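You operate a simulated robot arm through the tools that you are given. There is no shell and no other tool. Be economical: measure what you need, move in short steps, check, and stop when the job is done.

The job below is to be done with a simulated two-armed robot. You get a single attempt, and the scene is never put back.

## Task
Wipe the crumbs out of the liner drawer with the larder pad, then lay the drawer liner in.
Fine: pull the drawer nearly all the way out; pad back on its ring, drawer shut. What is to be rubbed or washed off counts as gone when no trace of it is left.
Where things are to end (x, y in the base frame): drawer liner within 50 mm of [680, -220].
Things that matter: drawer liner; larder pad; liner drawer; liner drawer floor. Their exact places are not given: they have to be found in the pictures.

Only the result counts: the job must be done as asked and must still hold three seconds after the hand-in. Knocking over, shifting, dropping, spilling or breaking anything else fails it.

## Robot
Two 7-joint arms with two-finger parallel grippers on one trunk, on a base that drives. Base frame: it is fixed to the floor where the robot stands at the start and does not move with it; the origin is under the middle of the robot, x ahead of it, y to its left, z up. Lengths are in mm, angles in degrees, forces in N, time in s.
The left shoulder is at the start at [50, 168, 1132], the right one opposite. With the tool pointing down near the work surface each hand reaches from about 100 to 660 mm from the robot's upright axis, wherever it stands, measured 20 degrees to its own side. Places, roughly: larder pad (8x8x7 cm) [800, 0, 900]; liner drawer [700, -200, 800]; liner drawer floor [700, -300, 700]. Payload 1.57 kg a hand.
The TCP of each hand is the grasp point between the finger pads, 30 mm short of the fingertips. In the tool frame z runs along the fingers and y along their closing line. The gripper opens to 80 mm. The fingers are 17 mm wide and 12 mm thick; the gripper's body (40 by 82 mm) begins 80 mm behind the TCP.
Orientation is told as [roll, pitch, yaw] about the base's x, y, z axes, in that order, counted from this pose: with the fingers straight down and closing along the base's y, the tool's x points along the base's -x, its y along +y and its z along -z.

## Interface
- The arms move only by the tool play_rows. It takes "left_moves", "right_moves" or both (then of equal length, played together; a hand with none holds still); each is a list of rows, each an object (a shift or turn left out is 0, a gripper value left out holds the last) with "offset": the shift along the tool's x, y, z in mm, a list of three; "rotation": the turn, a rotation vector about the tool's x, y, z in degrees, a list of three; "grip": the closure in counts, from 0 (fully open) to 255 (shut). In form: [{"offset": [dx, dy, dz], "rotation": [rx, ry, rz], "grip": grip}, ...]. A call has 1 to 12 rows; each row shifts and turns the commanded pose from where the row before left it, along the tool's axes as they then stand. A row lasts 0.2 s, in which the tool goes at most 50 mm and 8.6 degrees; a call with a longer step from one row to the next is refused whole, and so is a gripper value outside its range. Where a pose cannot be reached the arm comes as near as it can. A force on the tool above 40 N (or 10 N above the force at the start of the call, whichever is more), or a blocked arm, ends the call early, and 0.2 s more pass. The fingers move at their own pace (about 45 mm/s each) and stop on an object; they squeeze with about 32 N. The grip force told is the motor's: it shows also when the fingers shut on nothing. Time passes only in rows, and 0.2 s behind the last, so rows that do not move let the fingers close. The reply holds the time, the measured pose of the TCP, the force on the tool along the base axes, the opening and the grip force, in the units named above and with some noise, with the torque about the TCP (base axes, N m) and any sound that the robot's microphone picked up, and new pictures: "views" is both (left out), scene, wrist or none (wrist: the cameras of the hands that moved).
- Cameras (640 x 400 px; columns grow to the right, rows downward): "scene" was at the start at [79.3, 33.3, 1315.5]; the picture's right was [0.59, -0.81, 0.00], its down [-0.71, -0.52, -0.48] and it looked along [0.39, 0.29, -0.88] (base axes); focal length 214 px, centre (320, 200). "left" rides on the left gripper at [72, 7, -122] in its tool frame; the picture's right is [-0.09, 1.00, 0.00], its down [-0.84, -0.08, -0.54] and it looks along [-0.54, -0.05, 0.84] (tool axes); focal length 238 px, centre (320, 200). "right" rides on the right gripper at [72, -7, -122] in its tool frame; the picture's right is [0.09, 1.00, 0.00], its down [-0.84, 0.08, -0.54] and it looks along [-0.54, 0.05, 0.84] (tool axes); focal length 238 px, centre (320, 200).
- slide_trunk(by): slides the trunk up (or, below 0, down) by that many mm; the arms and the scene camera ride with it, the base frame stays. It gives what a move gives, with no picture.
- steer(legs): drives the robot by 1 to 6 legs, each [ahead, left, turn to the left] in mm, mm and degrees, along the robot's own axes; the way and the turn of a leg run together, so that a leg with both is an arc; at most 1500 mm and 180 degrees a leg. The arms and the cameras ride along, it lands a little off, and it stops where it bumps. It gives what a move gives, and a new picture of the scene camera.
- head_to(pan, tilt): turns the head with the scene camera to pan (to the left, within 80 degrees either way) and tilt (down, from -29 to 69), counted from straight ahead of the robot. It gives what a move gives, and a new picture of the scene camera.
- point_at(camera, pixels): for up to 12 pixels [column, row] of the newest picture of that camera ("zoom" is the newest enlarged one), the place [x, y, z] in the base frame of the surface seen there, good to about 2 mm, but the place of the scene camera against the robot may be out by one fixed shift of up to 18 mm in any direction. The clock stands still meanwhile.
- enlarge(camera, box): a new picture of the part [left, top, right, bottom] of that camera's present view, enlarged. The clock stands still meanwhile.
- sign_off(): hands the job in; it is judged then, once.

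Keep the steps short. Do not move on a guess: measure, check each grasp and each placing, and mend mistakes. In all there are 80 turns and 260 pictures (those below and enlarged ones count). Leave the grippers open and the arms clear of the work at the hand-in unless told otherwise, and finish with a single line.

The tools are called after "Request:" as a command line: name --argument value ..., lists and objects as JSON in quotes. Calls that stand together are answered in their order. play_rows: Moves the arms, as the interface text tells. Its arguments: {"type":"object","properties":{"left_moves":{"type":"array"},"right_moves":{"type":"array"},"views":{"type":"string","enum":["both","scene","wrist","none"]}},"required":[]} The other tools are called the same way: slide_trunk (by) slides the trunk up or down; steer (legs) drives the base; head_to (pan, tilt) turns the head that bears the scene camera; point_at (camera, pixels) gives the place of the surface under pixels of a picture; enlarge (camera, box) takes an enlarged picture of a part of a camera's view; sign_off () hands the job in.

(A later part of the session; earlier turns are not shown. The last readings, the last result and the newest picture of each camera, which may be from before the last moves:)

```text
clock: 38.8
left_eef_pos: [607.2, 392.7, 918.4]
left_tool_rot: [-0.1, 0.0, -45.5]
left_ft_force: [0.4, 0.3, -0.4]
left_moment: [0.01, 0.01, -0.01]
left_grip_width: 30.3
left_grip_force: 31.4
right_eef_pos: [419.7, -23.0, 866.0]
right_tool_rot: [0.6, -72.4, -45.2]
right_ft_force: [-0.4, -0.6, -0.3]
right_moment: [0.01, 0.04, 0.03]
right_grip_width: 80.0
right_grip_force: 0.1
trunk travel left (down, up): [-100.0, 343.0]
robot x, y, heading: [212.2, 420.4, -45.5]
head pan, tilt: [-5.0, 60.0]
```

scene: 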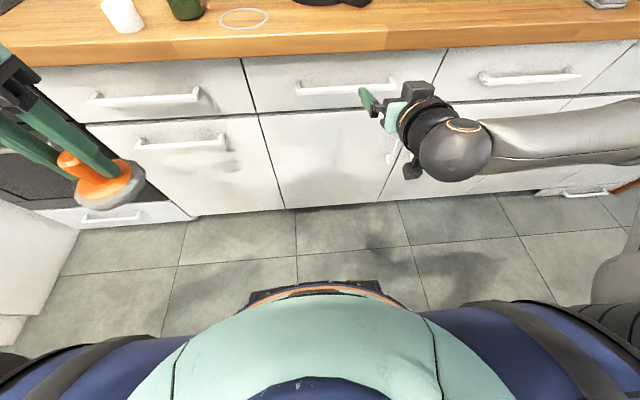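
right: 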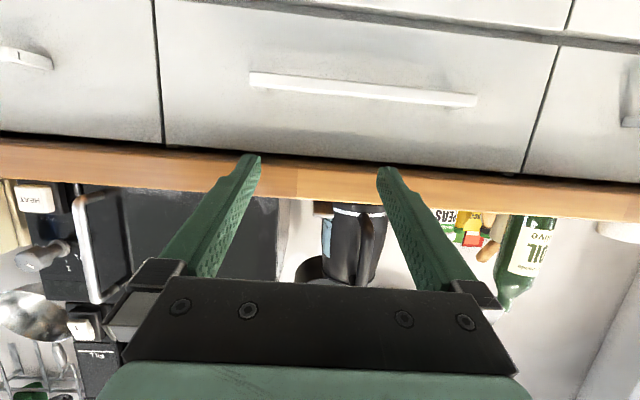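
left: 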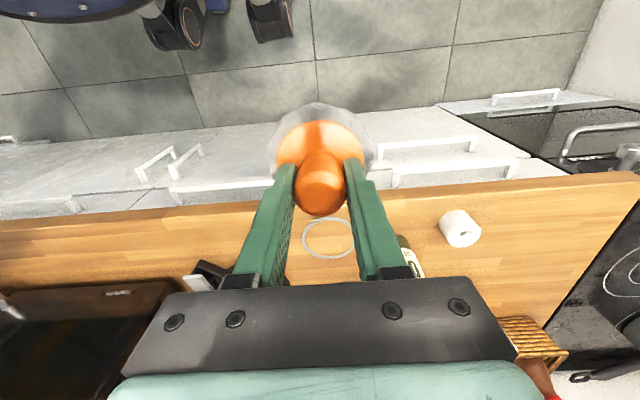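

Now the right hand is at z 866, n≈313, with the handle visible ahead at (360,90). I'll lower it ~80 mm, finish tipping to horizontal, then roll 90° about the finger axis.

Request:
play_rows --right_moves '[{"offset": [38, 0, 12]}, {"offset": [38, 0, 12]}, {"rotation": [0, -8.5, 0]}, {"rotation": [0, -8.5, 0]}, {"rotation": [0, 0, 8.5]}, {"rotation": [0, 0, 8.5]}, {"rotation": [0, 0, 8.5]}, {"rotation": [0, 0, 8.5]}]' --views "wrist"

```text
clock: 40.6
left_eef_pos: [607.7, 392.4, 917.9]
left_tool_rot: [0.0, 0.0, -45.6]
left_ft_force: [-0.1, 0.2, -0.6]
left_moment: [-0.01, -0.01, 0.02]
left_grip_width: 30.4
left_grip_force: 32.5
right_eef_pos: [453.4, 27.5, 817.9]
right_tool_rot: [89.0, -55.8, -134.0]
right_ft_force: [-0.5, 0.1, -1.3]
right_moment: [0.03, 0.03, 0.02]
right_grip_width: 79.9
right_grip_force: 0.0
right hand out of reach, approached as far as the arm can: row 2, 3, 4
trunk travel left (down, up): [-100.0, 343.0]
robot x, y, heading: [216.3, 418.9, -45.7]
head pan, tilt: [-5.0, 60.0]
```

right: 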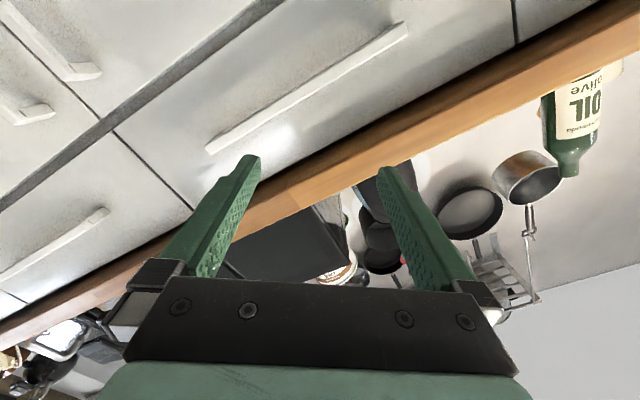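

Rolled 34° with the fingers now horizontal and reach OK again. Continue rolling the remaining 56°.

Request:
play_rows --right_moves '[{"rotation": [0, 0, 8]}, {"rotation": [0, 0, 8]}, {"rotation": [0, 0, 8]}, {"rotation": [0, 0, 8]}, {"rotation": [0, 0, 8]}, {"rotation": [0, 0, 8]}, {"rotation": [0, 0, 8]}]' --views "both"

```text
clock: 42.2
left_eef_pos: [607.3, 393.8, 918.5]
left_tool_rot: [0.0, 0.1, -45.5]
left_ft_force: [0.0, 0.3, 0.0]
left_moment: [-0.02, 0.0, -0.03]
left_grip_width: 30.9
left_grip_force: 32.6
right_eef_pos: [451.9, 27.8, 818.1]
right_tool_rot: [89.4, 0.3, -134.9]
right_ft_force: [0.2, 0.0, 1.1]
right_moment: [0.01, 0.0, -0.01]
right_grip_width: 80.0
right_grip_force: 0.0
trunk travel left (down, up): [-100.0, 343.0]
robot x, y, heading: [217.0, 423.2, -45.4]
head pan, tilt: [-5.0, 60.0]
```

scene: 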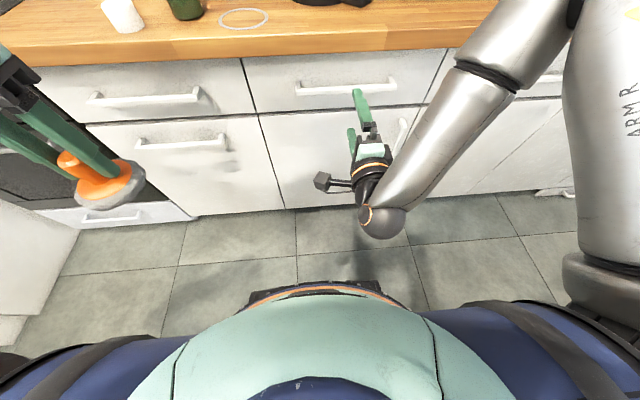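
right: 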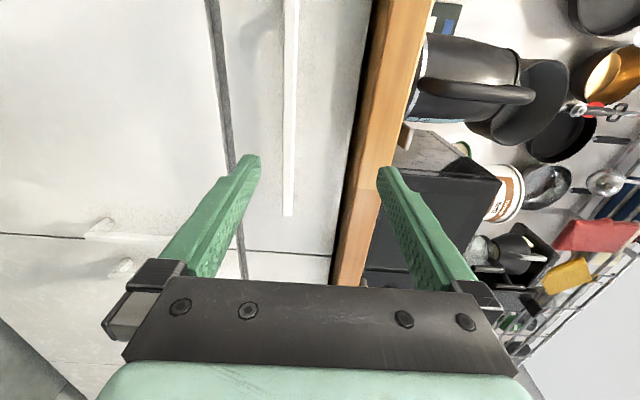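

Fingers are horizontal, closing vertically, at s≈339. Measure the bar with the right camera.

Request:
point_at --camera "right" --pixels '[[291, 20], [290, 100], [288, 150], [288, 210], [285, 150], [294, 150], [262, 150], [320, 150]]'

Request:
enlarge --camera "right" --box '[200, 0, 440, 260]'

```text
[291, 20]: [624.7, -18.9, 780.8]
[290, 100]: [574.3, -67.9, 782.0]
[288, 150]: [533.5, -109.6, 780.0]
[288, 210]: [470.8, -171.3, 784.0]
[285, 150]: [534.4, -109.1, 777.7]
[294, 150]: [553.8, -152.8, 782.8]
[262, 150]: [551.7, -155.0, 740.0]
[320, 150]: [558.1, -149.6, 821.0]
```

```text
1.54 times, centred on (320, 130) of right
```

zoom: 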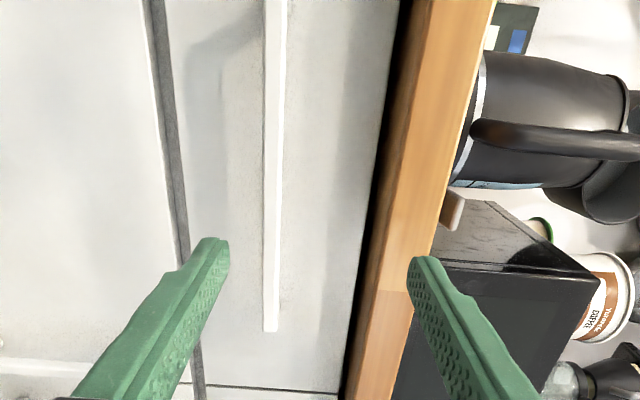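

Bar front at n=455, z centre 781, face n≈501. Lower the right hand 37 mm, part-close to 46 mm; then drive forward 100.

Request:
play_rows --right_moves '[{"offset": [0, -37, 0], "grip": 108}, {}, {}]' --views "none"

Request:
steer --legs '[[100, 0, 0]]'

Request:
play_rows --right_moves '[{}]' --views "wrist"

```text
clock: 43.0
left_eef_pos: [606.3, 392.4, 919.5]
left_tool_rot: [0.0, 0.0, -45.5]
left_ft_force: [0.1, -1.0, 0.3]
left_moment: [0.01, 0.0, -0.02]
left_grip_width: 30.3
left_grip_force: 32.4
right_eef_pos: [459.7, 40.0, 789.1]
right_tool_rot: [89.3, 0.1, -135.0]
right_ft_force: [-0.2, -0.8, 0.2]
right_moment: [-0.01, 0.01, 0.01]
right_grip_width: 46.2
right_grip_force: 0.0
right hand out of reach, approached as far as the arm can: row 1
trunk travel left (down, up): [-100.0, 343.0]
robot x, y, heading: [220.0, 422.8, -45.6]
head pan, tilt: [-5.0, 60.0]
```

```text
clock: 44.1
left_eef_pos: [677.9, 319.0, 917.6]
left_tool_rot: [0.0, 0.0, -45.5]
left_ft_force: [-0.6, 0.4, -1.1]
left_moment: [0.0, -0.01, 0.0]
left_grip_width: 30.6
left_grip_force: 32.2
right_eef_pos: [529.9, -31.5, 789.4]
right_tool_rot: [89.3, 0.1, -135.1]
right_ft_force: [-0.3, -0.5, 0.5]
right_moment: [-0.03, 0.02, 0.04]
right_grip_width: 46.3
right_grip_force: 0.1
trunk travel left (down, up): [-100.0, 343.0]
robot x, y, heading: [286.3, 348.8, -45.6]
head pan, tilt: [-5.0, 60.0]
```

scene: 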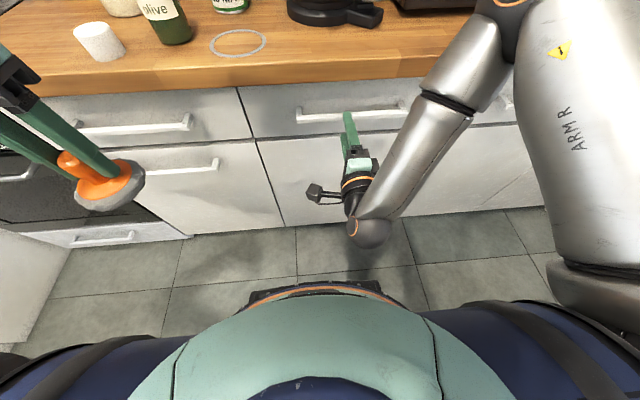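

```text
clock: 44.5
left_eef_pos: [677.5, 319.7, 919.4]
left_tool_rot: [0.0, 0.0, -45.6]
left_ft_force: [0.1, 0.4, 0.4]
left_moment: [0.01, 0.01, 0.01]
left_grip_width: 30.1
left_grip_force: 32.0
right_eef_pos: [529.3, -32.7, 789.4]
right_tool_rot: [89.3, 0.1, -135.0]
right_ft_force: [0.1, 0.1, -0.3]
right_moment: [-0.02, 0.0, 0.0]
right_grip_width: 46.2
right_grip_force: 0.0
trunk travel left (down, up): [-100.0, 343.0]
robot x, y, heading: [284.1, 349.5, -45.7]
head pan, tilt: [-5.0, 60.0]
```

right: 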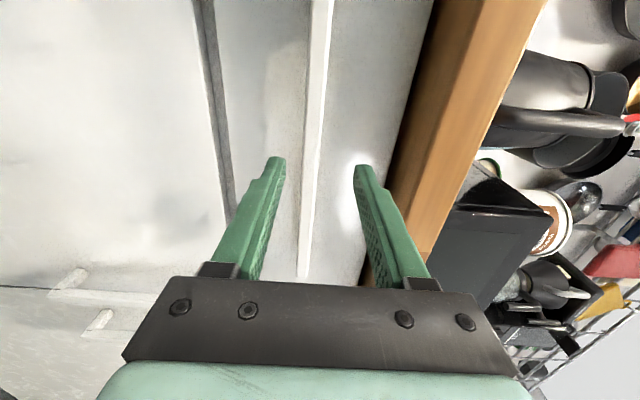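

The hand is at n≈397, z 789 (8 mm above the bar). The bar lies between the fingers; lower the trunk 8 mm and push forward 58 mm.

Request:
slide_trunk --by -8

Request:
play_rows --right_moves '[{"offset": [0, 0, 20]}, {"offset": [0, 0, 20]}, {"offset": [0, 0, 20]}, {}]' --views "wrist"

```text
clock: 45.1
left_eef_pos: [677.4, 319.1, 910.0]
left_tool_rot: [0.0, 0.0, -45.5]
left_ft_force: [-0.8, 0.5, -0.3]
left_moment: [0.02, 0.01, 0.02]
left_grip_width: 30.4
left_grip_force: 32.2
right_eef_pos: [529.7, -33.3, 781.6]
right_tool_rot: [89.3, 0.1, -135.1]
right_ft_force: [-0.4, -0.6, 0.1]
right_moment: [-0.01, 0.01, -0.01]
right_grip_width: 46.0
right_grip_force: 0.0
trunk travel left (down, up): [-92.0, 351.0]
robot x, y, heading: [290.7, 346.3, -45.6]
head pan, tilt: [-5.0, 60.0]
```

```text
clock: 46.1
left_eef_pos: [678.4, 319.6, 911.0]
left_tool_rot: [-0.1, 0.0, -45.7]
left_ft_force: [1.0, -1.2, -1.1]
left_moment: [0.0, 0.02, 0.01]
left_grip_width: 30.4
left_grip_force: 32.3
right_eef_pos: [578.0, -61.9, 788.5]
right_tool_rot: [89.2, 0.1, -135.4]
right_ft_force: [-0.3, 0.7, -0.8]
right_moment: [0.05, 0.01, -0.01]
right_grip_width: 45.9
right_grip_force: 0.0
right hand out of reach, approached as far as the arm can: row 1, 2, 3
trunk travel left (down, up): [-92.0, 351.0]
robot x, y, heading: [286.3, 344.8, -45.6]
head pan, tilt: [-5.0, 60.0]
```

right: 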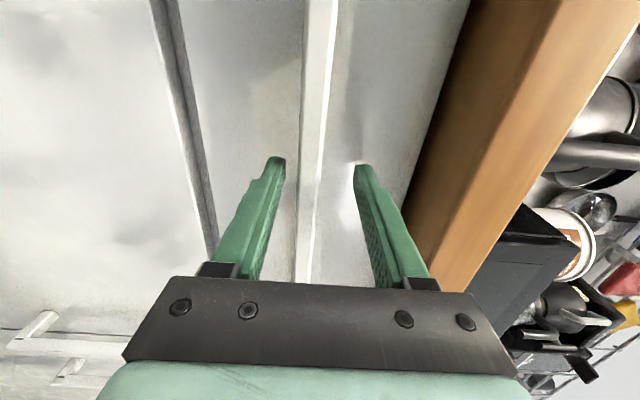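

TCP is now at n≈452, z 788; the bar sits between the fingers. Lower the trunk 7 mm more and close on the bar.

Request:
slide_trunk --by -7

Request:
play_rows --right_moves '[{"grip": 255}, {}, {}, {}]' --views "wrist"

```text
clock: 46.7
left_eef_pos: [678.6, 319.1, 903.3]
left_tool_rot: [0.0, 0.0, -45.6]
left_ft_force: [0.3, -0.2, 0.5]
left_moment: [-0.01, -0.03, -0.03]
left_grip_width: 30.5
left_grip_force: 32.1
right_eef_pos: [578.2, -62.5, 781.3]
right_tool_rot: [89.1, 0.2, -135.3]
right_ft_force: [0.5, 0.1, 0.1]
right_moment: [-0.02, 0.02, 0.0]
right_grip_width: 45.7
right_grip_force: 0.1
trunk travel left (down, up): [-85.0, 358.0]
robot x, y, heading: [290.8, 346.9, -45.7]
head pan, tilt: [-5.0, 60.0]
```

```text
clock: 47.7
left_eef_pos: [676.9, 320.4, 903.1]
left_tool_rot: [0.0, 0.0, -45.6]
left_ft_force: [-0.1, 0.3, -0.8]
left_moment: [-0.01, -0.04, -0.01]
left_grip_width: 30.6
left_grip_force: 32.1
right_eef_pos: [577.2, -62.5, 782.1]
right_tool_rot: [89.1, 0.0, -135.4]
right_ft_force: [-0.3, -0.4, -1.0]
right_moment: [-0.62, 0.03, 0.05]
right_grip_width: 13.6
right_grip_force: 30.3
trunk travel left (down, up): [-85.0, 358.0]
robot x, y, heading: [282.9, 348.2, -45.6]
head pan, tilt: [-5.0, 60.0]
```

right: 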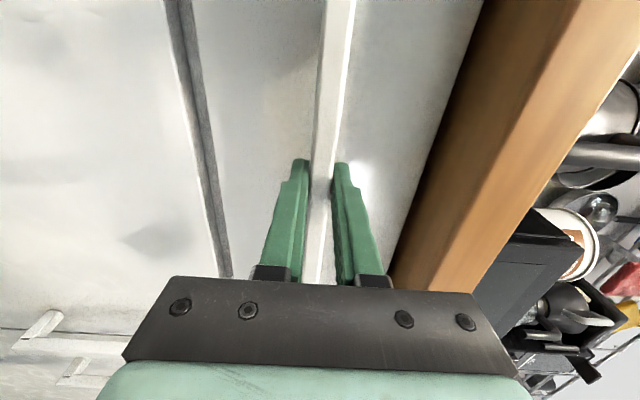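

Bar gripped (13.6 mm, 30 N). Pull by driving back 200 mm.

Request:
steer --legs '[[-200, 0, 0]]'

```text
clock: 49.3
left_eef_pos: [535.0, 465.3, 903.5]
left_tool_rot: [0.0, 0.0, -45.5]
left_ft_force: [-0.3, -0.1, -0.2]
left_moment: [0.01, -0.05, 0.03]
left_grip_width: 30.1
left_grip_force: 32.2
right_eef_pos: [435.9, 82.1, 781.5]
right_tool_rot: [89.1, 0.1, -135.4]
right_ft_force: [-9.3, -11.1, 0.7]
right_moment: [-0.65, 0.1, -0.4]
right_grip_width: 13.7
right_grip_force: 30.0
trunk travel left (down, up): [-85.0, 358.0]
robot x, y, heading: [140.7, 497.1, -45.5]
head pan, tilt: [-5.0, 60.0]
```

scene: 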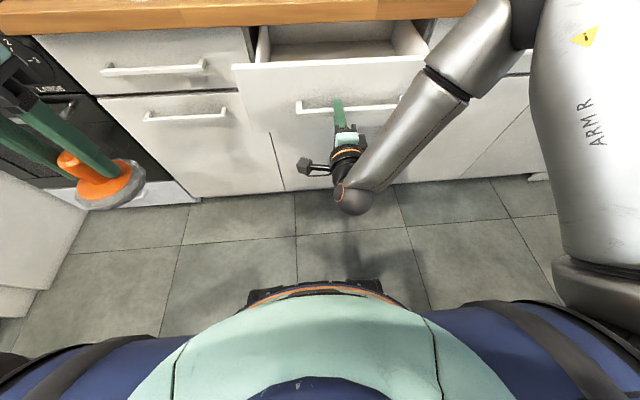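

The drawer is coming out, ~200 mm so far, with a light sideways load of ~14 N toward the right. Continue back 100 with a 3 mm rightward correction.

Request:
steer --legs '[[-100, -3, 0]]'

```text
clock: 50.4
left_eef_pos: [463.8, 533.6, 902.8]
left_tool_rot: [-0.1, 0.0, -45.6]
left_ft_force: [0.0, 0.1, 0.2]
left_moment: [-0.01, 0.05, 0.01]
left_grip_width: 30.4
left_grip_force: 32.4
right_eef_pos: [366.3, 152.9, 780.4]
right_tool_rot: [89.2, 0.1, -135.1]
right_ft_force: [12.3, 12.5, -2.1]
right_moment: [-0.61, 0.1, 0.69]
right_grip_width: 13.8
right_grip_force: 30.1
trunk travel left (down, up): [-85.0, 358.0]
robot x, y, heading: [78.1, 558.2, -45.5]
head pan, tilt: [-5.0, 60.0]
```

scene: 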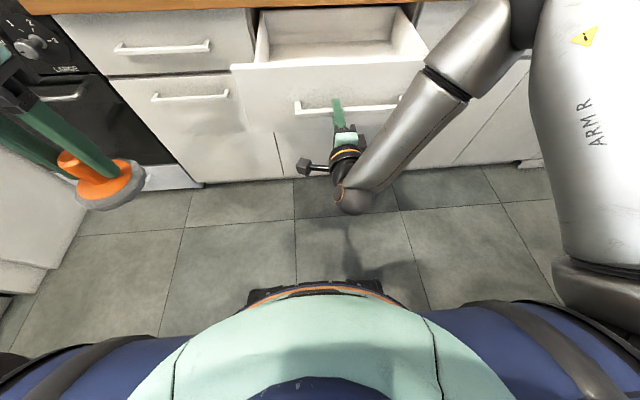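

301 mm out now. Check whether the drawer's back wall is visible.

Request:
enlarge --camera "scene" --box '[220, 0, 440, 130]'

Request:
point_at --camera "scene" --pixels '[[340, 50], [320, 43], [400, 38], [340, 30], [340, 20], [340, 14], [340, 6], [258, 40], [262, 12], [425, 45], [240, 66], [340, 63]]'

```text
2.91 times, centred on (330, 65) of scene
```

zoom: 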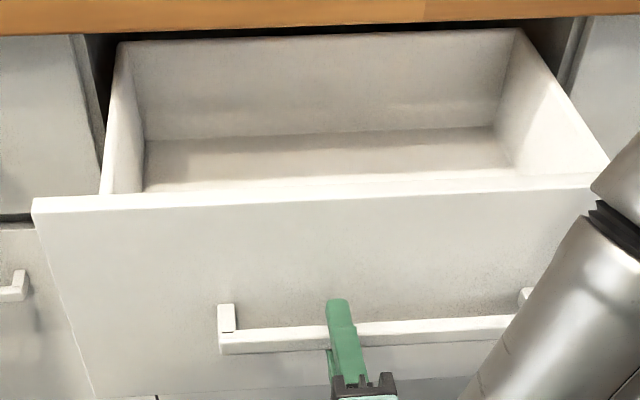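

```text
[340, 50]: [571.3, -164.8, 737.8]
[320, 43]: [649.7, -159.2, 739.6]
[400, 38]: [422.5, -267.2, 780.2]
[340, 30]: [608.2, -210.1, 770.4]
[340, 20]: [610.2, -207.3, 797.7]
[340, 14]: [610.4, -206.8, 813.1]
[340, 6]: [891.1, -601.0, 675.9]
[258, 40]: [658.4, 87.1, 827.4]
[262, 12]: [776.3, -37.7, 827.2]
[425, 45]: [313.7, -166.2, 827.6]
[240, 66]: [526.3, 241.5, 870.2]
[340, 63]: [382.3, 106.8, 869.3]
```

Back wall inner at n≈580, front at n≈200, so the drawer is ~380 deep; floor z≈733, side rims z≈820. Pull 40 more and see whether it still moves.

Request:
steer --legs '[[-40, 3, 0]]'

```text
clock: 51.3
left_eef_pos: [438.4, 564.0, 902.9]
left_tool_rot: [0.0, 0.0, -45.5]
left_ft_force: [-0.3, 0.7, -1.2]
left_moment: [0.01, 0.01, 0.02]
left_grip_width: 30.2
left_grip_force: 31.9
right_eef_pos: [338.4, 181.3, 781.2]
right_tool_rot: [89.3, 0.1, -135.3]
right_ft_force: [-7.9, -5.8, 0.4]
right_moment: [-0.66, 0.06, -1.0]
right_grip_width: 13.8
right_grip_force: 30.6
trunk travel left (down, up): [-85.0, 358.0]
robot x, y, heading: [49.8, 593.2, -45.6]
head pan, tilt: [-5.0, 60.0]
```

scene: 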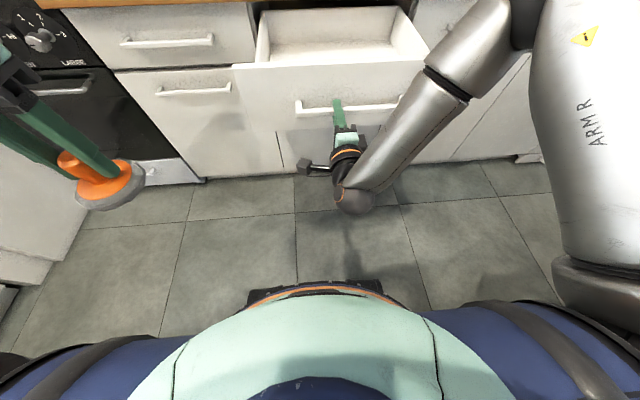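

Still moving freely (≈341 mm). Try 25 more and watch the force.

Request:
steer --legs '[[-25, 0, 0]]'

```text
clock: 52.1
left_eef_pos: [427.5, 574.9, 903.9]
left_tool_rot: [0.0, 0.1, -45.5]
left_ft_force: [0.5, -0.4, -0.2]
left_moment: [0.02, 0.01, -0.01]
left_grip_width: 30.2
left_grip_force: 31.9
right_eef_pos: [329.6, 189.3, 782.1]
right_tool_rot: [89.3, 0.0, -135.7]
right_ft_force: [0.9, 0.3, -3.9]
right_moment: [-0.18, -0.26, -0.23]
right_grip_width: 13.9
right_grip_force: 30.0
trunk travel left (down, up): [-85.0, 358.0]
robot x, y, heading: [34.0, 602.7, -45.6]
head pan, tilt: [-5.0, 60.0]
stopped in leg 1: the force on the tool passed its limit at 81 N (the readings are from after the stop); the commanded pose is now the measured one
```

scene: 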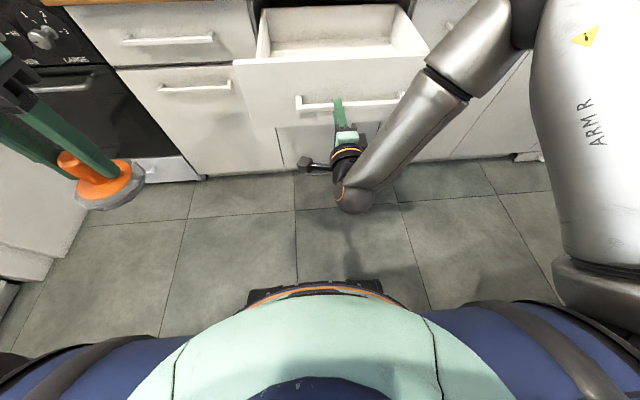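

The drawer has met its stop (~353 mm out). Release the handle, back off, and raise the trunk to look into the drawer.

Request:
play_rows --right_moves '[{"grip": 120}, {}, {}, {}]' --views "none"

Request:
steer --legs '[[-110, 0, 0]]'

Request:
slide_trunk --by 215

Request:
head_to --pan -10 --tilt 50

```text
clock: 53.1
left_eef_pos: [428.4, 574.7, 902.5]
left_tool_rot: [-0.1, 0.0, -45.4]
left_ft_force: [0.0, -0.7, 0.0]
left_moment: [-0.01, -0.02, 0.03]
left_grip_width: 30.3
left_grip_force: 32.6
right_eef_pos: [329.3, 189.8, 781.7]
right_tool_rot: [89.4, 0.1, -135.7]
right_ft_force: [0.2, 0.2, 0.6]
right_moment: [0.03, -0.01, -0.02]
right_grip_width: 42.6
right_grip_force: 0.1
trunk travel left (down, up): [-85.0, 358.0]
robot x, y, heading: [40.2, 601.1, -45.7]
head pan, tilt: [-5.0, 60.0]
```

```text
clock: 54.3
left_eef_pos: [350.0, 654.2, 902.1]
left_tool_rot: [0.0, 0.1, -45.5]
left_ft_force: [1.0, -0.3, 0.4]
left_moment: [0.0, 0.02, -0.02]
left_grip_width: 30.5
left_grip_force: 32.2
right_eef_pos: [252.3, 268.2, 780.6]
right_tool_rot: [89.4, -0.1, -135.7]
right_ft_force: [0.1, -0.2, -0.8]
right_moment: [-0.03, 0.01, -0.01]
right_grip_width: 42.1
right_grip_force: 0.0
trunk travel left (down, up): [-85.0, 358.0]
robot x, y, heading: [-39.2, 684.9, -45.6]
head pan, tilt: [-5.0, 60.0]
```

scene: 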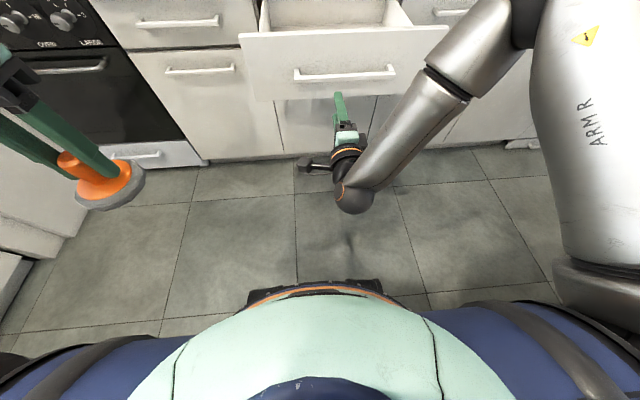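

```text
clock: 56.6
left_eef_pos: [351.1, 653.9, 1118.5]
left_tool_rot: [0.1, 0.2, -45.6]
left_ft_force: [-0.3, -0.2, -0.1]
left_moment: [-0.01, 0.0, 0.01]
left_grip_width: 30.6
left_grip_force: 31.7
right_eef_pos: [250.7, 268.7, 997.0]
right_tool_rot: [89.5, 0.0, -135.7]
right_ft_force: [-0.2, 0.5, -1.1]
right_moment: [0.0, 0.02, 0.0]
right_grip_width: 42.2
right_grip_force: 0.1
trunk travel left (down, up): [-300.0, 143.0]
robot x, y, heading: [-37.0, 683.3, -45.6]
head pan, tilt: [-5.0, 60.0]
```

```text
clock: 57.4
left_eef_pos: [350.3, 653.8, 1118.3]
left_tool_rot: [0.1, 0.1, -45.4]
left_ft_force: [0.5, -0.5, 0.4]
left_moment: [0.0, -0.03, 0.02]
left_grip_width: 30.5
left_grip_force: 31.7
right_eef_pos: [252.7, 268.2, 998.4]
right_tool_rot: [89.5, 0.0, -135.8]
right_ft_force: [0.3, -0.1, 0.1]
right_moment: [0.04, 0.0, 0.02]
right_grip_width: 42.2
right_grip_force: 0.1
trunk travel left (down, up): [-300.0, 143.0]
robot x, y, heading: [-38.4, 683.3, -45.8]
head pan, tilt: [-10.0, 50.0]
```

scene: 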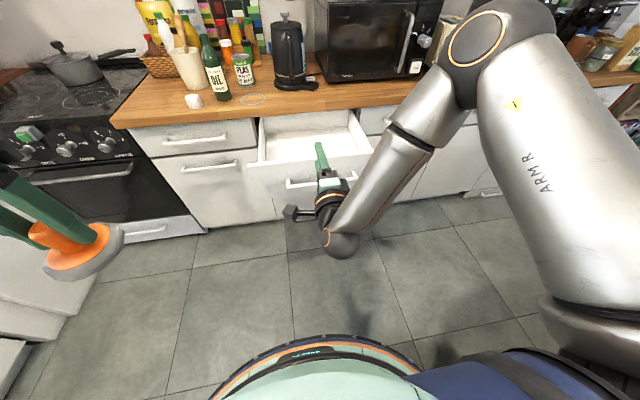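

Now drive forward 330 over the drawer (hands are above rims), then shift right 265 so the left hand faces the drawer (keeping clear of the table behind-right).

Request:
steer --legs '[[320, 0, 0]]'

```text
clock: 59.5
left_eef_pos: [576.5, 427.7, 1118.4]
left_tool_rot: [0.0, 0.2, -45.2]
left_ft_force: [-0.3, 0.6, 0.8]
left_moment: [-0.01, 0.04, 0.04]
left_grip_width: 30.6
left_grip_force: 32.0
right_eef_pos: [479.5, 41.5, 996.4]
right_tool_rot: [89.4, 0.1, -135.4]
right_ft_force: [0.2, -0.8, 0.4]
right_moment: [-0.01, 0.0, 0.0]
right_grip_width: 42.3
right_grip_force: 0.0
trunk travel left (down, up): [-300.0, 143.0]
robot x, y, heading: [187.3, 453.2, -45.6]
head pan, tilt: [-10.0, 50.0]
```

scene: 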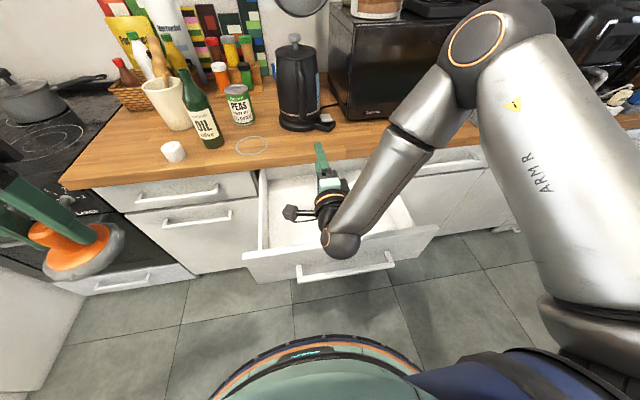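

Check where the torso/base front is relative to the drawer, then shift right.

Request:
point_at --camera "scene" --pixels '[[318, 338], [318, 345], [340, 275]]'

Request:
steer --legs '[[0, -265, 0]]'

Request:
head_to --pan 15 --tilt 60

```text
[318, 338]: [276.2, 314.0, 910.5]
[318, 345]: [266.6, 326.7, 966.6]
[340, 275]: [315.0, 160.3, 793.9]
```

```text
clock: 62.4
left_eef_pos: [389.7, 244.0, 1118.3]
left_tool_rot: [0.1, 0.0, -45.1]
left_ft_force: [-0.6, 0.4, 0.6]
left_moment: [-0.01, 0.0, 0.0]
left_grip_width: 30.4
left_grip_force: 31.8
right_eef_pos: [295.1, -142.6, 997.2]
right_tool_rot: [89.5, -0.1, -135.3]
right_ft_force: [0.5, -0.2, 0.3]
right_moment: [-0.01, -0.02, -0.04]
right_grip_width: 42.3
right_grip_force: 0.0
trunk travel left (down, up): [-300.0, 143.0]
robot x, y, heading: [0.1, 272.5, -45.0]
head pan, tilt: [-10.0, 50.0]
```

scene: 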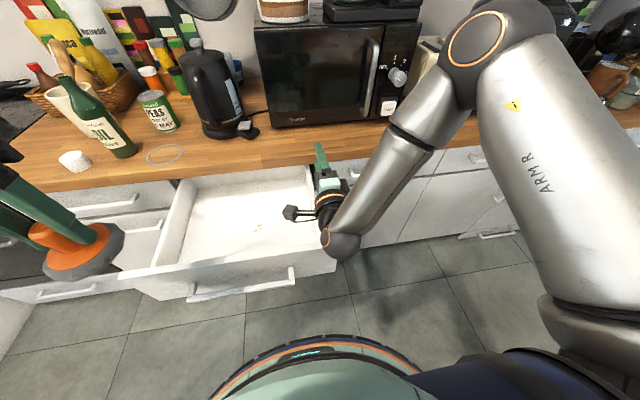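

```text
clock: 63.3
left_eef_pos: [390.4, 243.8, 1118.4]
left_tool_rot: [0.0, 0.2, -45.2]
left_ft_force: [-0.1, -0.1, -0.1]
left_moment: [0.01, -0.03, 0.0]
left_grip_width: 30.3
left_grip_force: 31.5
right_eef_pos: [294.3, -141.6, 996.1]
right_tool_rot: [89.4, 0.0, -135.3]
right_ft_force: [-0.1, -0.3, 0.2]
right_moment: [-0.03, 0.02, 0.03]
right_grip_width: 42.4
right_grip_force: 0.1
trunk travel left (down, up): [-300.0, 143.0]
robot x, y, heading: [-0.2, 268.2, -44.9]
head pan, tilt: [15.0, 60.0]
```

scene: 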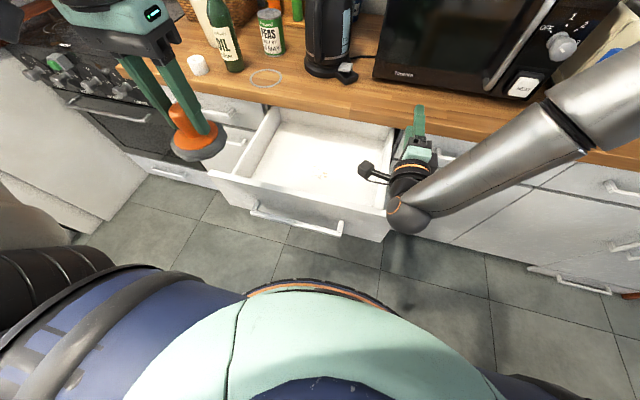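

The open drawer is in view. Enlarge it to locate the crumbs.

Request:
enlarge --camera "scene" --box '[210, 100, 410, 225]'

```text
3.20 times, centred on (310, 162) of scene
```

zoom: 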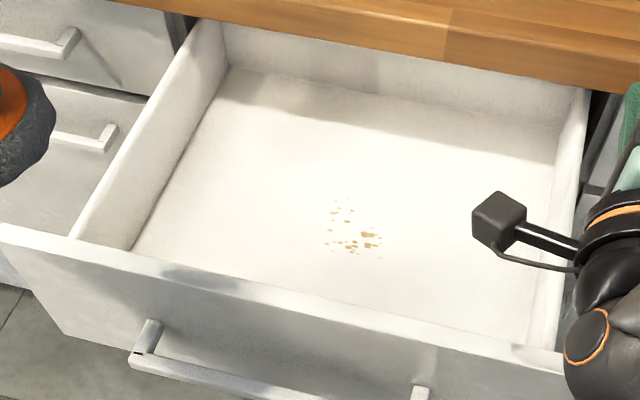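

Crumbs form a small patch around zoom (355,230). Measure its extent and the drawer floor/corners.

Request:
point_at --camera "zoom" --pixels '[[355, 232], [330, 232], [385, 258], [338, 200], [330, 250], [365, 222], [132, 250], [228, 66], [555, 135], [530, 345], [300, 280], [590, 85]]'

```text
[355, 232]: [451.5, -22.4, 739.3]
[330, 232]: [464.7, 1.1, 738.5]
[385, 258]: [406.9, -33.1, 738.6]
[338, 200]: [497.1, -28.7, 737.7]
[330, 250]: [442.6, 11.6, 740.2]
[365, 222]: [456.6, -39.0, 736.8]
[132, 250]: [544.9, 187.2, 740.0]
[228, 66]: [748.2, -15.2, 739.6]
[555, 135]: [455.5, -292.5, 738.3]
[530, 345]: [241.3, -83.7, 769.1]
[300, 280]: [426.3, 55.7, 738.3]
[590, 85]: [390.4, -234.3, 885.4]
```

Crumbs (corrected by +17,+9,−7) are around [467,-6,732], about 70×70 mm. Move the left hand above there at z≈1000 and look with its camera.

Request:
play_rows --left_moves '[{"offset": [-36, -20, 20]}, {"offset": [-36, -20, 20]}, {"offset": [-36, -20, 20]}, {"offset": [-36, -20, 20]}, {"offset": [-36, -20, 20]}, {"offset": [0, -20, 20]}]' --views "wrist"

Request:
enlarge --camera "left" --box '[180, 0, 460, 200]'

```text
clock: 64.7
left_eef_pos: [431.5, 30.1, 999.1]
left_tool_rot: [0.0, 0.0, -45.0]
left_ft_force: [-0.2, -0.7, -0.2]
left_moment: [-0.03, -0.01, 0.0]
left_grip_width: 30.5
left_grip_force: 32.0
right_eef_pos: [295.4, -143.6, 997.2]
right_tool_rot: [89.6, 0.0, -135.3]
right_ft_force: [0.1, 0.3, 0.0]
right_moment: [-0.03, 0.01, 0.0]
right_grip_width: 42.5
right_grip_force: 0.0
trunk travel left (down, up): [-300.0, 143.0]
robot x, y, heading: [1.0, 268.5, -44.9]
head pan, tilt: [15.0, 60.0]
```

left: 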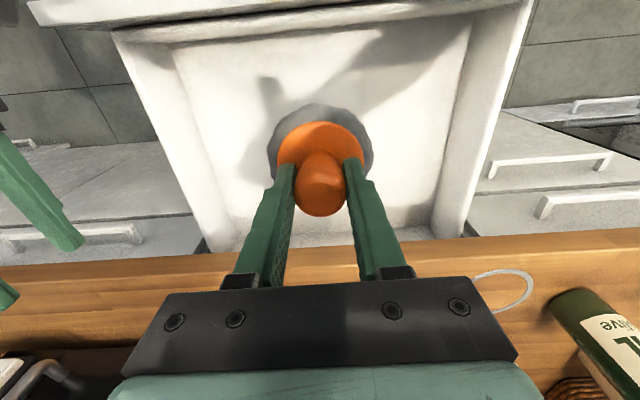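

```text
2.00 times, centred on (320, 100) of left
```

zoom: 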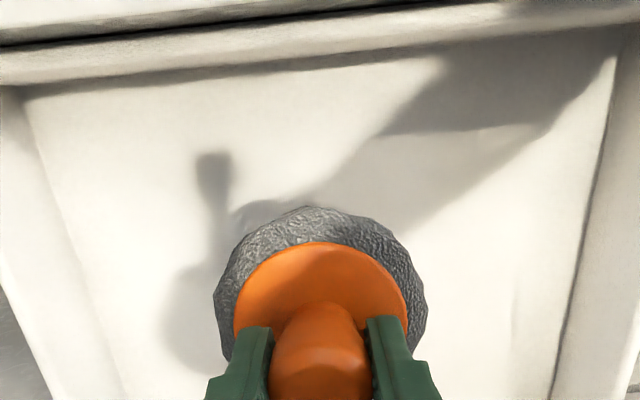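

The crumbs are hidden behind the pad. Measure floor height and inner walls with the wrist camera.

Request:
point_at --camera "left" --pixels '[[240, 100], [400, 130], [240, 170], [400, 190], [300, 45], [193, 50], [482, 20], [300, 25], [240, 222], [400, 215]]'

```text
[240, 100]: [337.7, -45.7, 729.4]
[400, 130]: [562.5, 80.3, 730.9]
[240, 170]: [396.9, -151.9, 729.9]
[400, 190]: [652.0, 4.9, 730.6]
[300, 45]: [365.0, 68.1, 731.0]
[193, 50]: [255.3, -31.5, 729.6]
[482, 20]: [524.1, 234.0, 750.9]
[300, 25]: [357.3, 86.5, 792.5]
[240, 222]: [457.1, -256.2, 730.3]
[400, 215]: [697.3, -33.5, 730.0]
```

Floor z≈730; pad contact expected at TCP z≈787. Lower in steps, shifting slightly right to s≈300 to begin sweeping.

Request:
play_rows --left_moves '[{"offset": [0, -13, 40]}, {"offset": [0, -13, 40]}, {"offset": [0, 0, 40]}, {"offset": [0, 0, 40]}, {"offset": [0, 0, 40]}, {"offset": [0, 0, 8]}, {"offset": [0, 0, 3]}, {"offset": [0, 0, 2]}]' --views "both"

```text
clock: 66.5
left_eef_pos: [415.0, 13.5, 788.1]
left_tool_rot: [0.0, -0.3, -44.9]
left_ft_force: [2.4, 2.4, 19.0]
left_moment: [0.21, 0.11, 0.0]
left_grip_width: 30.3
left_grip_force: 31.8
right_eef_pos: [293.6, -141.7, 996.7]
right_tool_rot: [89.4, 0.0, -135.2]
right_ft_force: [0.2, 0.4, 0.1]
right_moment: [0.02, -0.02, 0.0]
right_grip_width: 42.3
right_grip_force: 0.1
trunk travel left (down, up): [-300.0, 143.0]
robot x, y, heading: [0.0, 272.3, -45.1]
head pan, tilt: [15.0, 60.0]
```

scene: 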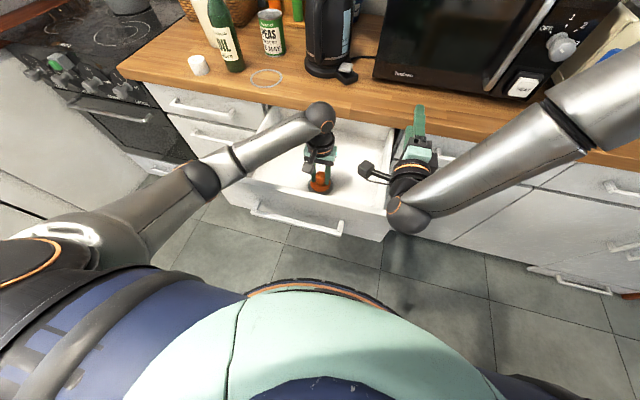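
left: 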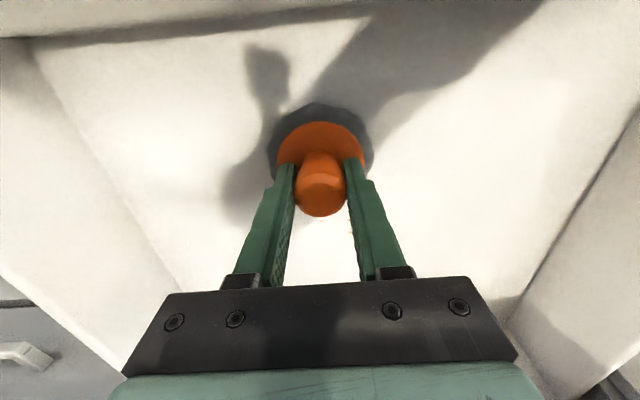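

Contact at 19 N. Sweep: forward 116 mm, right 25, back 116, then left 50.

Request:
play_rows --left_moves '[{"offset": [-29, 0, 0]}, {"offset": [-29, 0, 0]}, {"offset": [-29, 0, 0]}, {"offset": [-29, 0, 0]}, {"offset": [0, -25, 0]}, {"offset": [29, 0, 0]}, {"offset": [29, 0, 0]}, {"offset": [29, 0, 0]}, {"offset": [29, 0, 0]}, {"offset": [0, 25, 0]}, {"offset": [0, 25, 0]}]' --views "wrist"

Request:
play_rows --left_moves '[{"offset": [-29, 0, 0]}, {"offset": [-29, 0, 0]}, {"offset": [-29, 0, 0]}, {"offset": [-29, 0, 0]}, {"offset": [0, 27, 0]}, {"offset": [29, 0, 0]}, {"offset": [29, 0, 0]}, {"offset": [29, 0, 0]}, {"offset": [29, 0, 0]}, {"offset": [0, 0, -20]}, {"offset": [0, 40, -25]}, {"offset": [0, 40, -25]}]' --views "both"

```text
clock: 68.9
left_eef_pos: [433.1, 30.7, 786.8]
left_tool_rot: [-0.1, -0.2, -45.1]
left_ft_force: [-6.0, -6.2, 23.5]
left_moment: [-0.2, -0.07, 0.02]
left_grip_width: 30.3
left_grip_force: 32.3
right_eef_pos: [293.6, -140.0, 997.2]
right_tool_rot: [89.6, 0.0, -135.3]
right_ft_force: [0.2, 0.9, 0.4]
right_moment: [-0.03, -0.02, 0.01]
right_grip_width: 42.4
right_grip_force: 0.1
trunk travel left (down, up): [-300.0, 143.0]
robot x, y, heading: [0.0, 269.8, -44.9]
head pan, tilt: [15.0, 60.0]
```

left: 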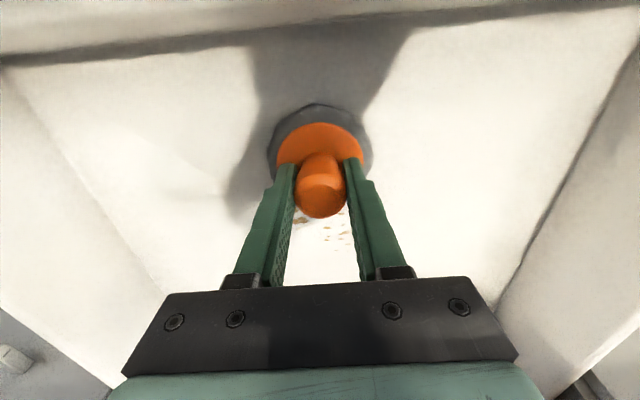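

```text
clock: 71.5
left_eef_pos: [507.7, 106.9, 854.0]
left_tool_rot: [0.0, 0.2, -45.1]
left_ft_force: [0.5, 0.9, -0.2]
left_moment: [0.02, 0.01, 0.01]
left_grip_width: 30.4
left_grip_force: 31.9
right_eef_pos: [294.2, -141.4, 996.3]
right_tool_rot: [89.5, 0.0, -135.2]
right_ft_force: [-0.5, -0.7, 0.7]
right_moment: [0.0, 0.0, -0.02]
right_grip_width: 42.2
right_grip_force: 0.1
trunk travel left (down, up): [-300.0, 143.0]
robot x, y, heading: [-1.4, 270.4, -45.2]
head pan, tilt: [15.0, 60.0]
```

scene: 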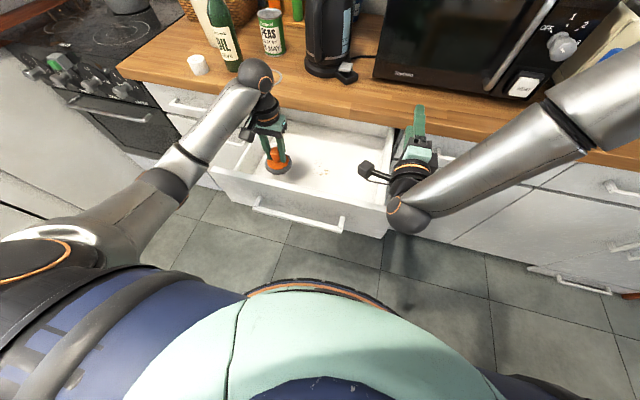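
left: 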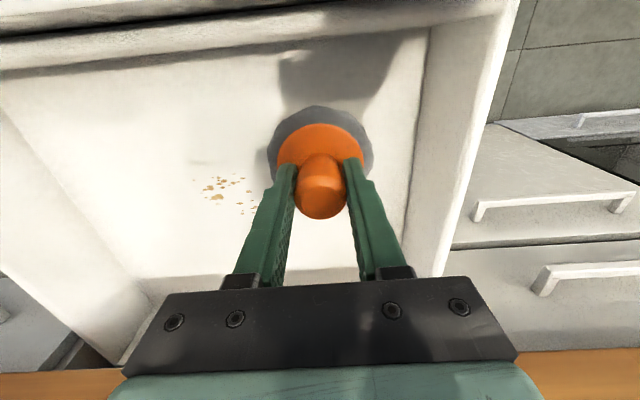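

Crumbs still show at left-picture (205–250,160–210). Measure them exactly.

Request:
enlarge --camera "left" --box '[160, 130, 280, 230]'

Request:
point_at --camera "left" --pixels '[[216, 197], [207, 188], [240, 180], [254, 208], [218, 178], [198, 162], [245, 195]]'

```text
4.00 times, centred on (220, 180) of left
```

zoom: 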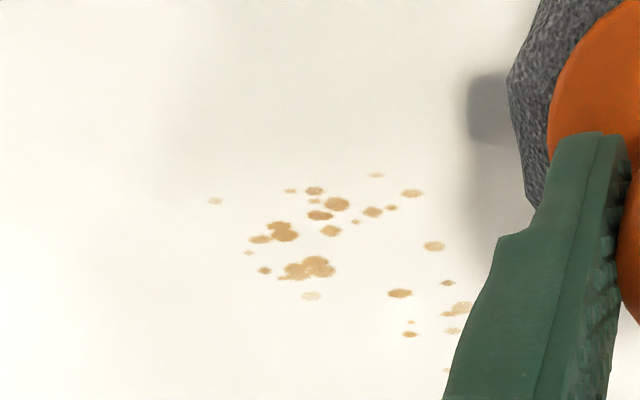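

```text
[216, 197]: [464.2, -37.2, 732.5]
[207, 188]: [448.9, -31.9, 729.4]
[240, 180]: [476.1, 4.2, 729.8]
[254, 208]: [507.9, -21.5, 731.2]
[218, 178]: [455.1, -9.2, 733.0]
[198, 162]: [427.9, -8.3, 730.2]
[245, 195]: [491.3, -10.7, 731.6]
```

The crumbs lie at s 295–345, n 305–385, inside my lanes, so several firmer, slower passes seem needed. Go back down at the near edge and make slow strokes.

Request:
play_rows --left_moves '[{"offset": [0, -40, 0]}, {"offset": [0, -40, 0]}, {"offset": [-10, -37, 0]}, {"offset": [0, 0, 40]}, {"offset": [0, 0, 25]}, {"offset": [0, 0, 4]}, {"offset": [0, 0, 2]}]' --views "none"

Request:
play_rows --left_moves '[{"offset": [-16, 0, 0]}, {"offset": [-16, 0, 0]}, {"offset": [-16, 0, 0]}, {"offset": [-16, 0, 0]}, {"offset": [-16, 0, 0]}, {"offset": [-16, 0, 0]}, {"offset": [16, 0, 0]}, {"offset": [16, 0, 0]}, {"offset": [16, 0, 0]}, {"offset": [16, 0, 0]}, {"offset": [16, 0, 0]}, {"offset": [16, 0, 0]}]' --views "wrist"

```text
clock: 73.1
left_eef_pos: [432.2, 17.1, 787.6]
left_tool_rot: [-0.1, -0.4, -45.1]
left_ft_force: [0.8, 1.1, 18.4]
left_moment: [0.14, -0.13, -0.01]
left_grip_width: 30.3
left_grip_force: 32.5
right_eef_pos: [295.0, -141.7, 998.9]
right_tool_rot: [89.5, 0.0, -135.2]
right_ft_force: [-0.3, -0.9, 0.0]
right_moment: [-0.01, 0.01, -0.03]
right_grip_width: 42.2
right_grip_force: 0.1
trunk travel left (down, up): [-300.0, 143.0]
robot x, y, heading: [0.7, 267.8, -44.9]
head pan, tilt: [15.0, 60.0]
```

```text
clock: 75.7
left_eef_pos: [430.7, 17.8, 786.4]
left_tool_rot: [0.1, -0.2, -45.0]
left_ft_force: [1.8, 3.6, 23.4]
left_moment: [-0.09, -0.14, -0.02]
left_grip_width: 29.9
left_grip_force: 31.5
right_eef_pos: [294.1, -139.9, 997.4]
right_tool_rot: [89.7, 0.0, -135.2]
right_ft_force: [0.1, 0.5, 0.9]
right_moment: [0.04, -0.01, -0.01]
right_grip_width: 42.2
right_grip_force: 0.1
trunk travel left (down, up): [-300.0, 143.0]
robot x, y, heading: [1.2, 269.7, -45.2]
head pan, tilt: [15.0, 60.0]
```

left: 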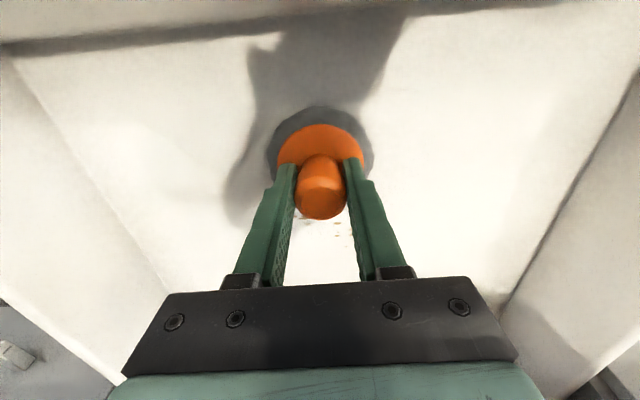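

It seems to fade. Continue strokes on neighbouring lanes.

Request:
play_rows --left_moves '[{"offset": [0, -18, 0]}, {"offset": [-22, 0, 0]}, {"offset": [-22, 0, 0]}, {"offset": [-22, 0, 0]}, {"offset": [-22, 0, 0]}, {"offset": [-14, 0, 0]}, {"offset": [0, 18, 0]}, {"offset": [22, 0, 0]}, {"offset": [22, 0, 0]}, {"offset": [22, 0, 0]}, {"offset": [22, 0, 0]}, {"offset": [14, 0, 0]}]' --views "none"

Request:
play_rows --left_moves '[{"offset": [0, 18, 0]}, {"offset": [-22, 0, 0]}, {"offset": [-22, 0, 0]}, {"offset": [-22, 0, 0]}, {"offset": [-22, 0, 0]}, {"offset": [-14, 0, 0]}, {"offset": [0, 14, 0]}, {"offset": [22, 0, 0]}, {"offset": [22, 0, 0]}, {"offset": [22, 0, 0]}, {"offset": [22, 0, 0]}, {"offset": [14, 0, 0]}]' --views "none"

Request:
play_rows --left_moves '[{"offset": [0, 0, -20]}, {"offset": [0, 40, -25]}, {"offset": [0, 40, -25]}]' --views "wrist"

Request:
enlarge --camera "left" --box '[160, 110, 320, 230]'

```text
clock: 78.3
left_eef_pos: [430.5, 18.4, 786.1]
left_tool_rot: [0.1, -0.2, -45.1]
left_ft_force: [-3.1, -1.6, 22.4]
left_moment: [-0.21, -0.1, -0.03]
left_grip_width: 30.0
left_grip_force: 32.3
right_eef_pos: [293.6, -140.7, 998.2]
right_tool_rot: [89.7, 0.1, -135.2]
right_ft_force: [0.1, -0.6, -0.3]
right_moment: [-0.02, -0.01, 0.0]
right_grip_width: 42.2
right_grip_force: 0.0
trunk travel left (down, up): [-300.0, 143.0]
robot x, y, heading: [-3.9, 269.4, -45.1]
head pan, tilt: [15.0, 60.0]
```

```text
clock: 80.9
left_eef_pos: [455.4, 40.7, 786.2]
left_tool_rot: [0.2, -0.3, -44.8]
left_ft_force: [6.6, 5.8, 22.4]
left_moment: [0.09, -0.2, 0.05]
left_grip_width: 30.2
left_grip_force: 31.9
right_eef_pos: [294.2, -140.6, 996.6]
right_tool_rot: [89.6, 0.0, -135.2]
right_ft_force: [-0.4, 0.3, 0.3]
right_moment: [-0.03, 0.02, -0.01]
right_grip_width: 42.0
right_grip_force: 0.1
trunk travel left (down, up): [-300.0, 143.0]
robot x, y, heading: [-0.8, 268.6, -45.3]
head pan, tilt: [15.0, 60.0]
```

```text
clock: 81.7
left_eef_pos: [511.4, 97.8, 854.0]
left_tool_rot: [0.0, 0.3, -45.1]
left_ft_force: [-0.5, 0.5, -0.2]
left_moment: [-0.01, -0.02, 0.0]
left_grip_width: 30.3
left_grip_force: 31.7
right_eef_pos: [294.3, -141.0, 996.4]
right_tool_rot: [89.5, 0.1, -135.1]
right_ft_force: [-0.1, -0.4, 0.1]
right_moment: [-0.02, 0.01, 0.0]
right_grip_width: 42.8
right_grip_force: 0.1
trunk travel left (down, up): [-300.0, 143.0]
robot x, y, heading: [1.5, 267.5, -45.2]
head pan, tilt: [15.0, 60.0]
```

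left: 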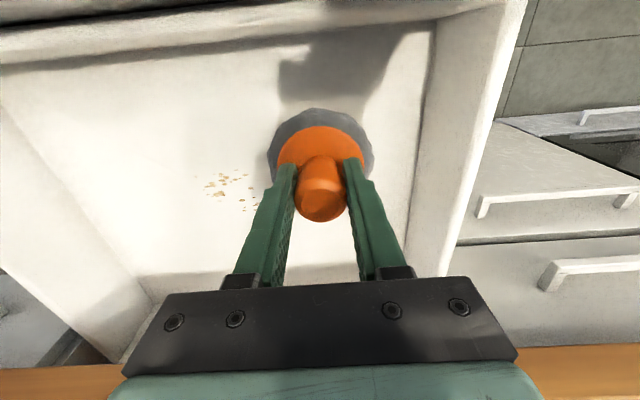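

```text
3.33 times, centred on (240, 170) of left
```

zoom: 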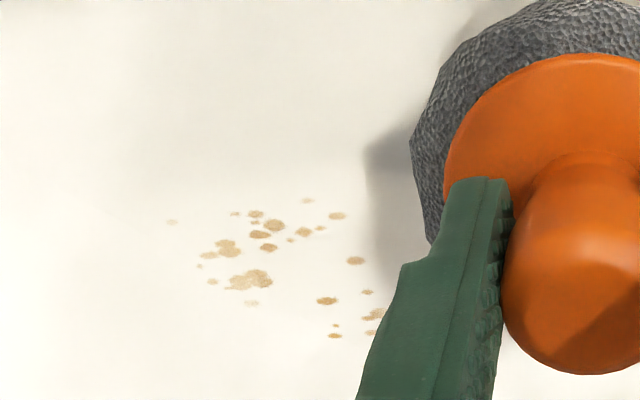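

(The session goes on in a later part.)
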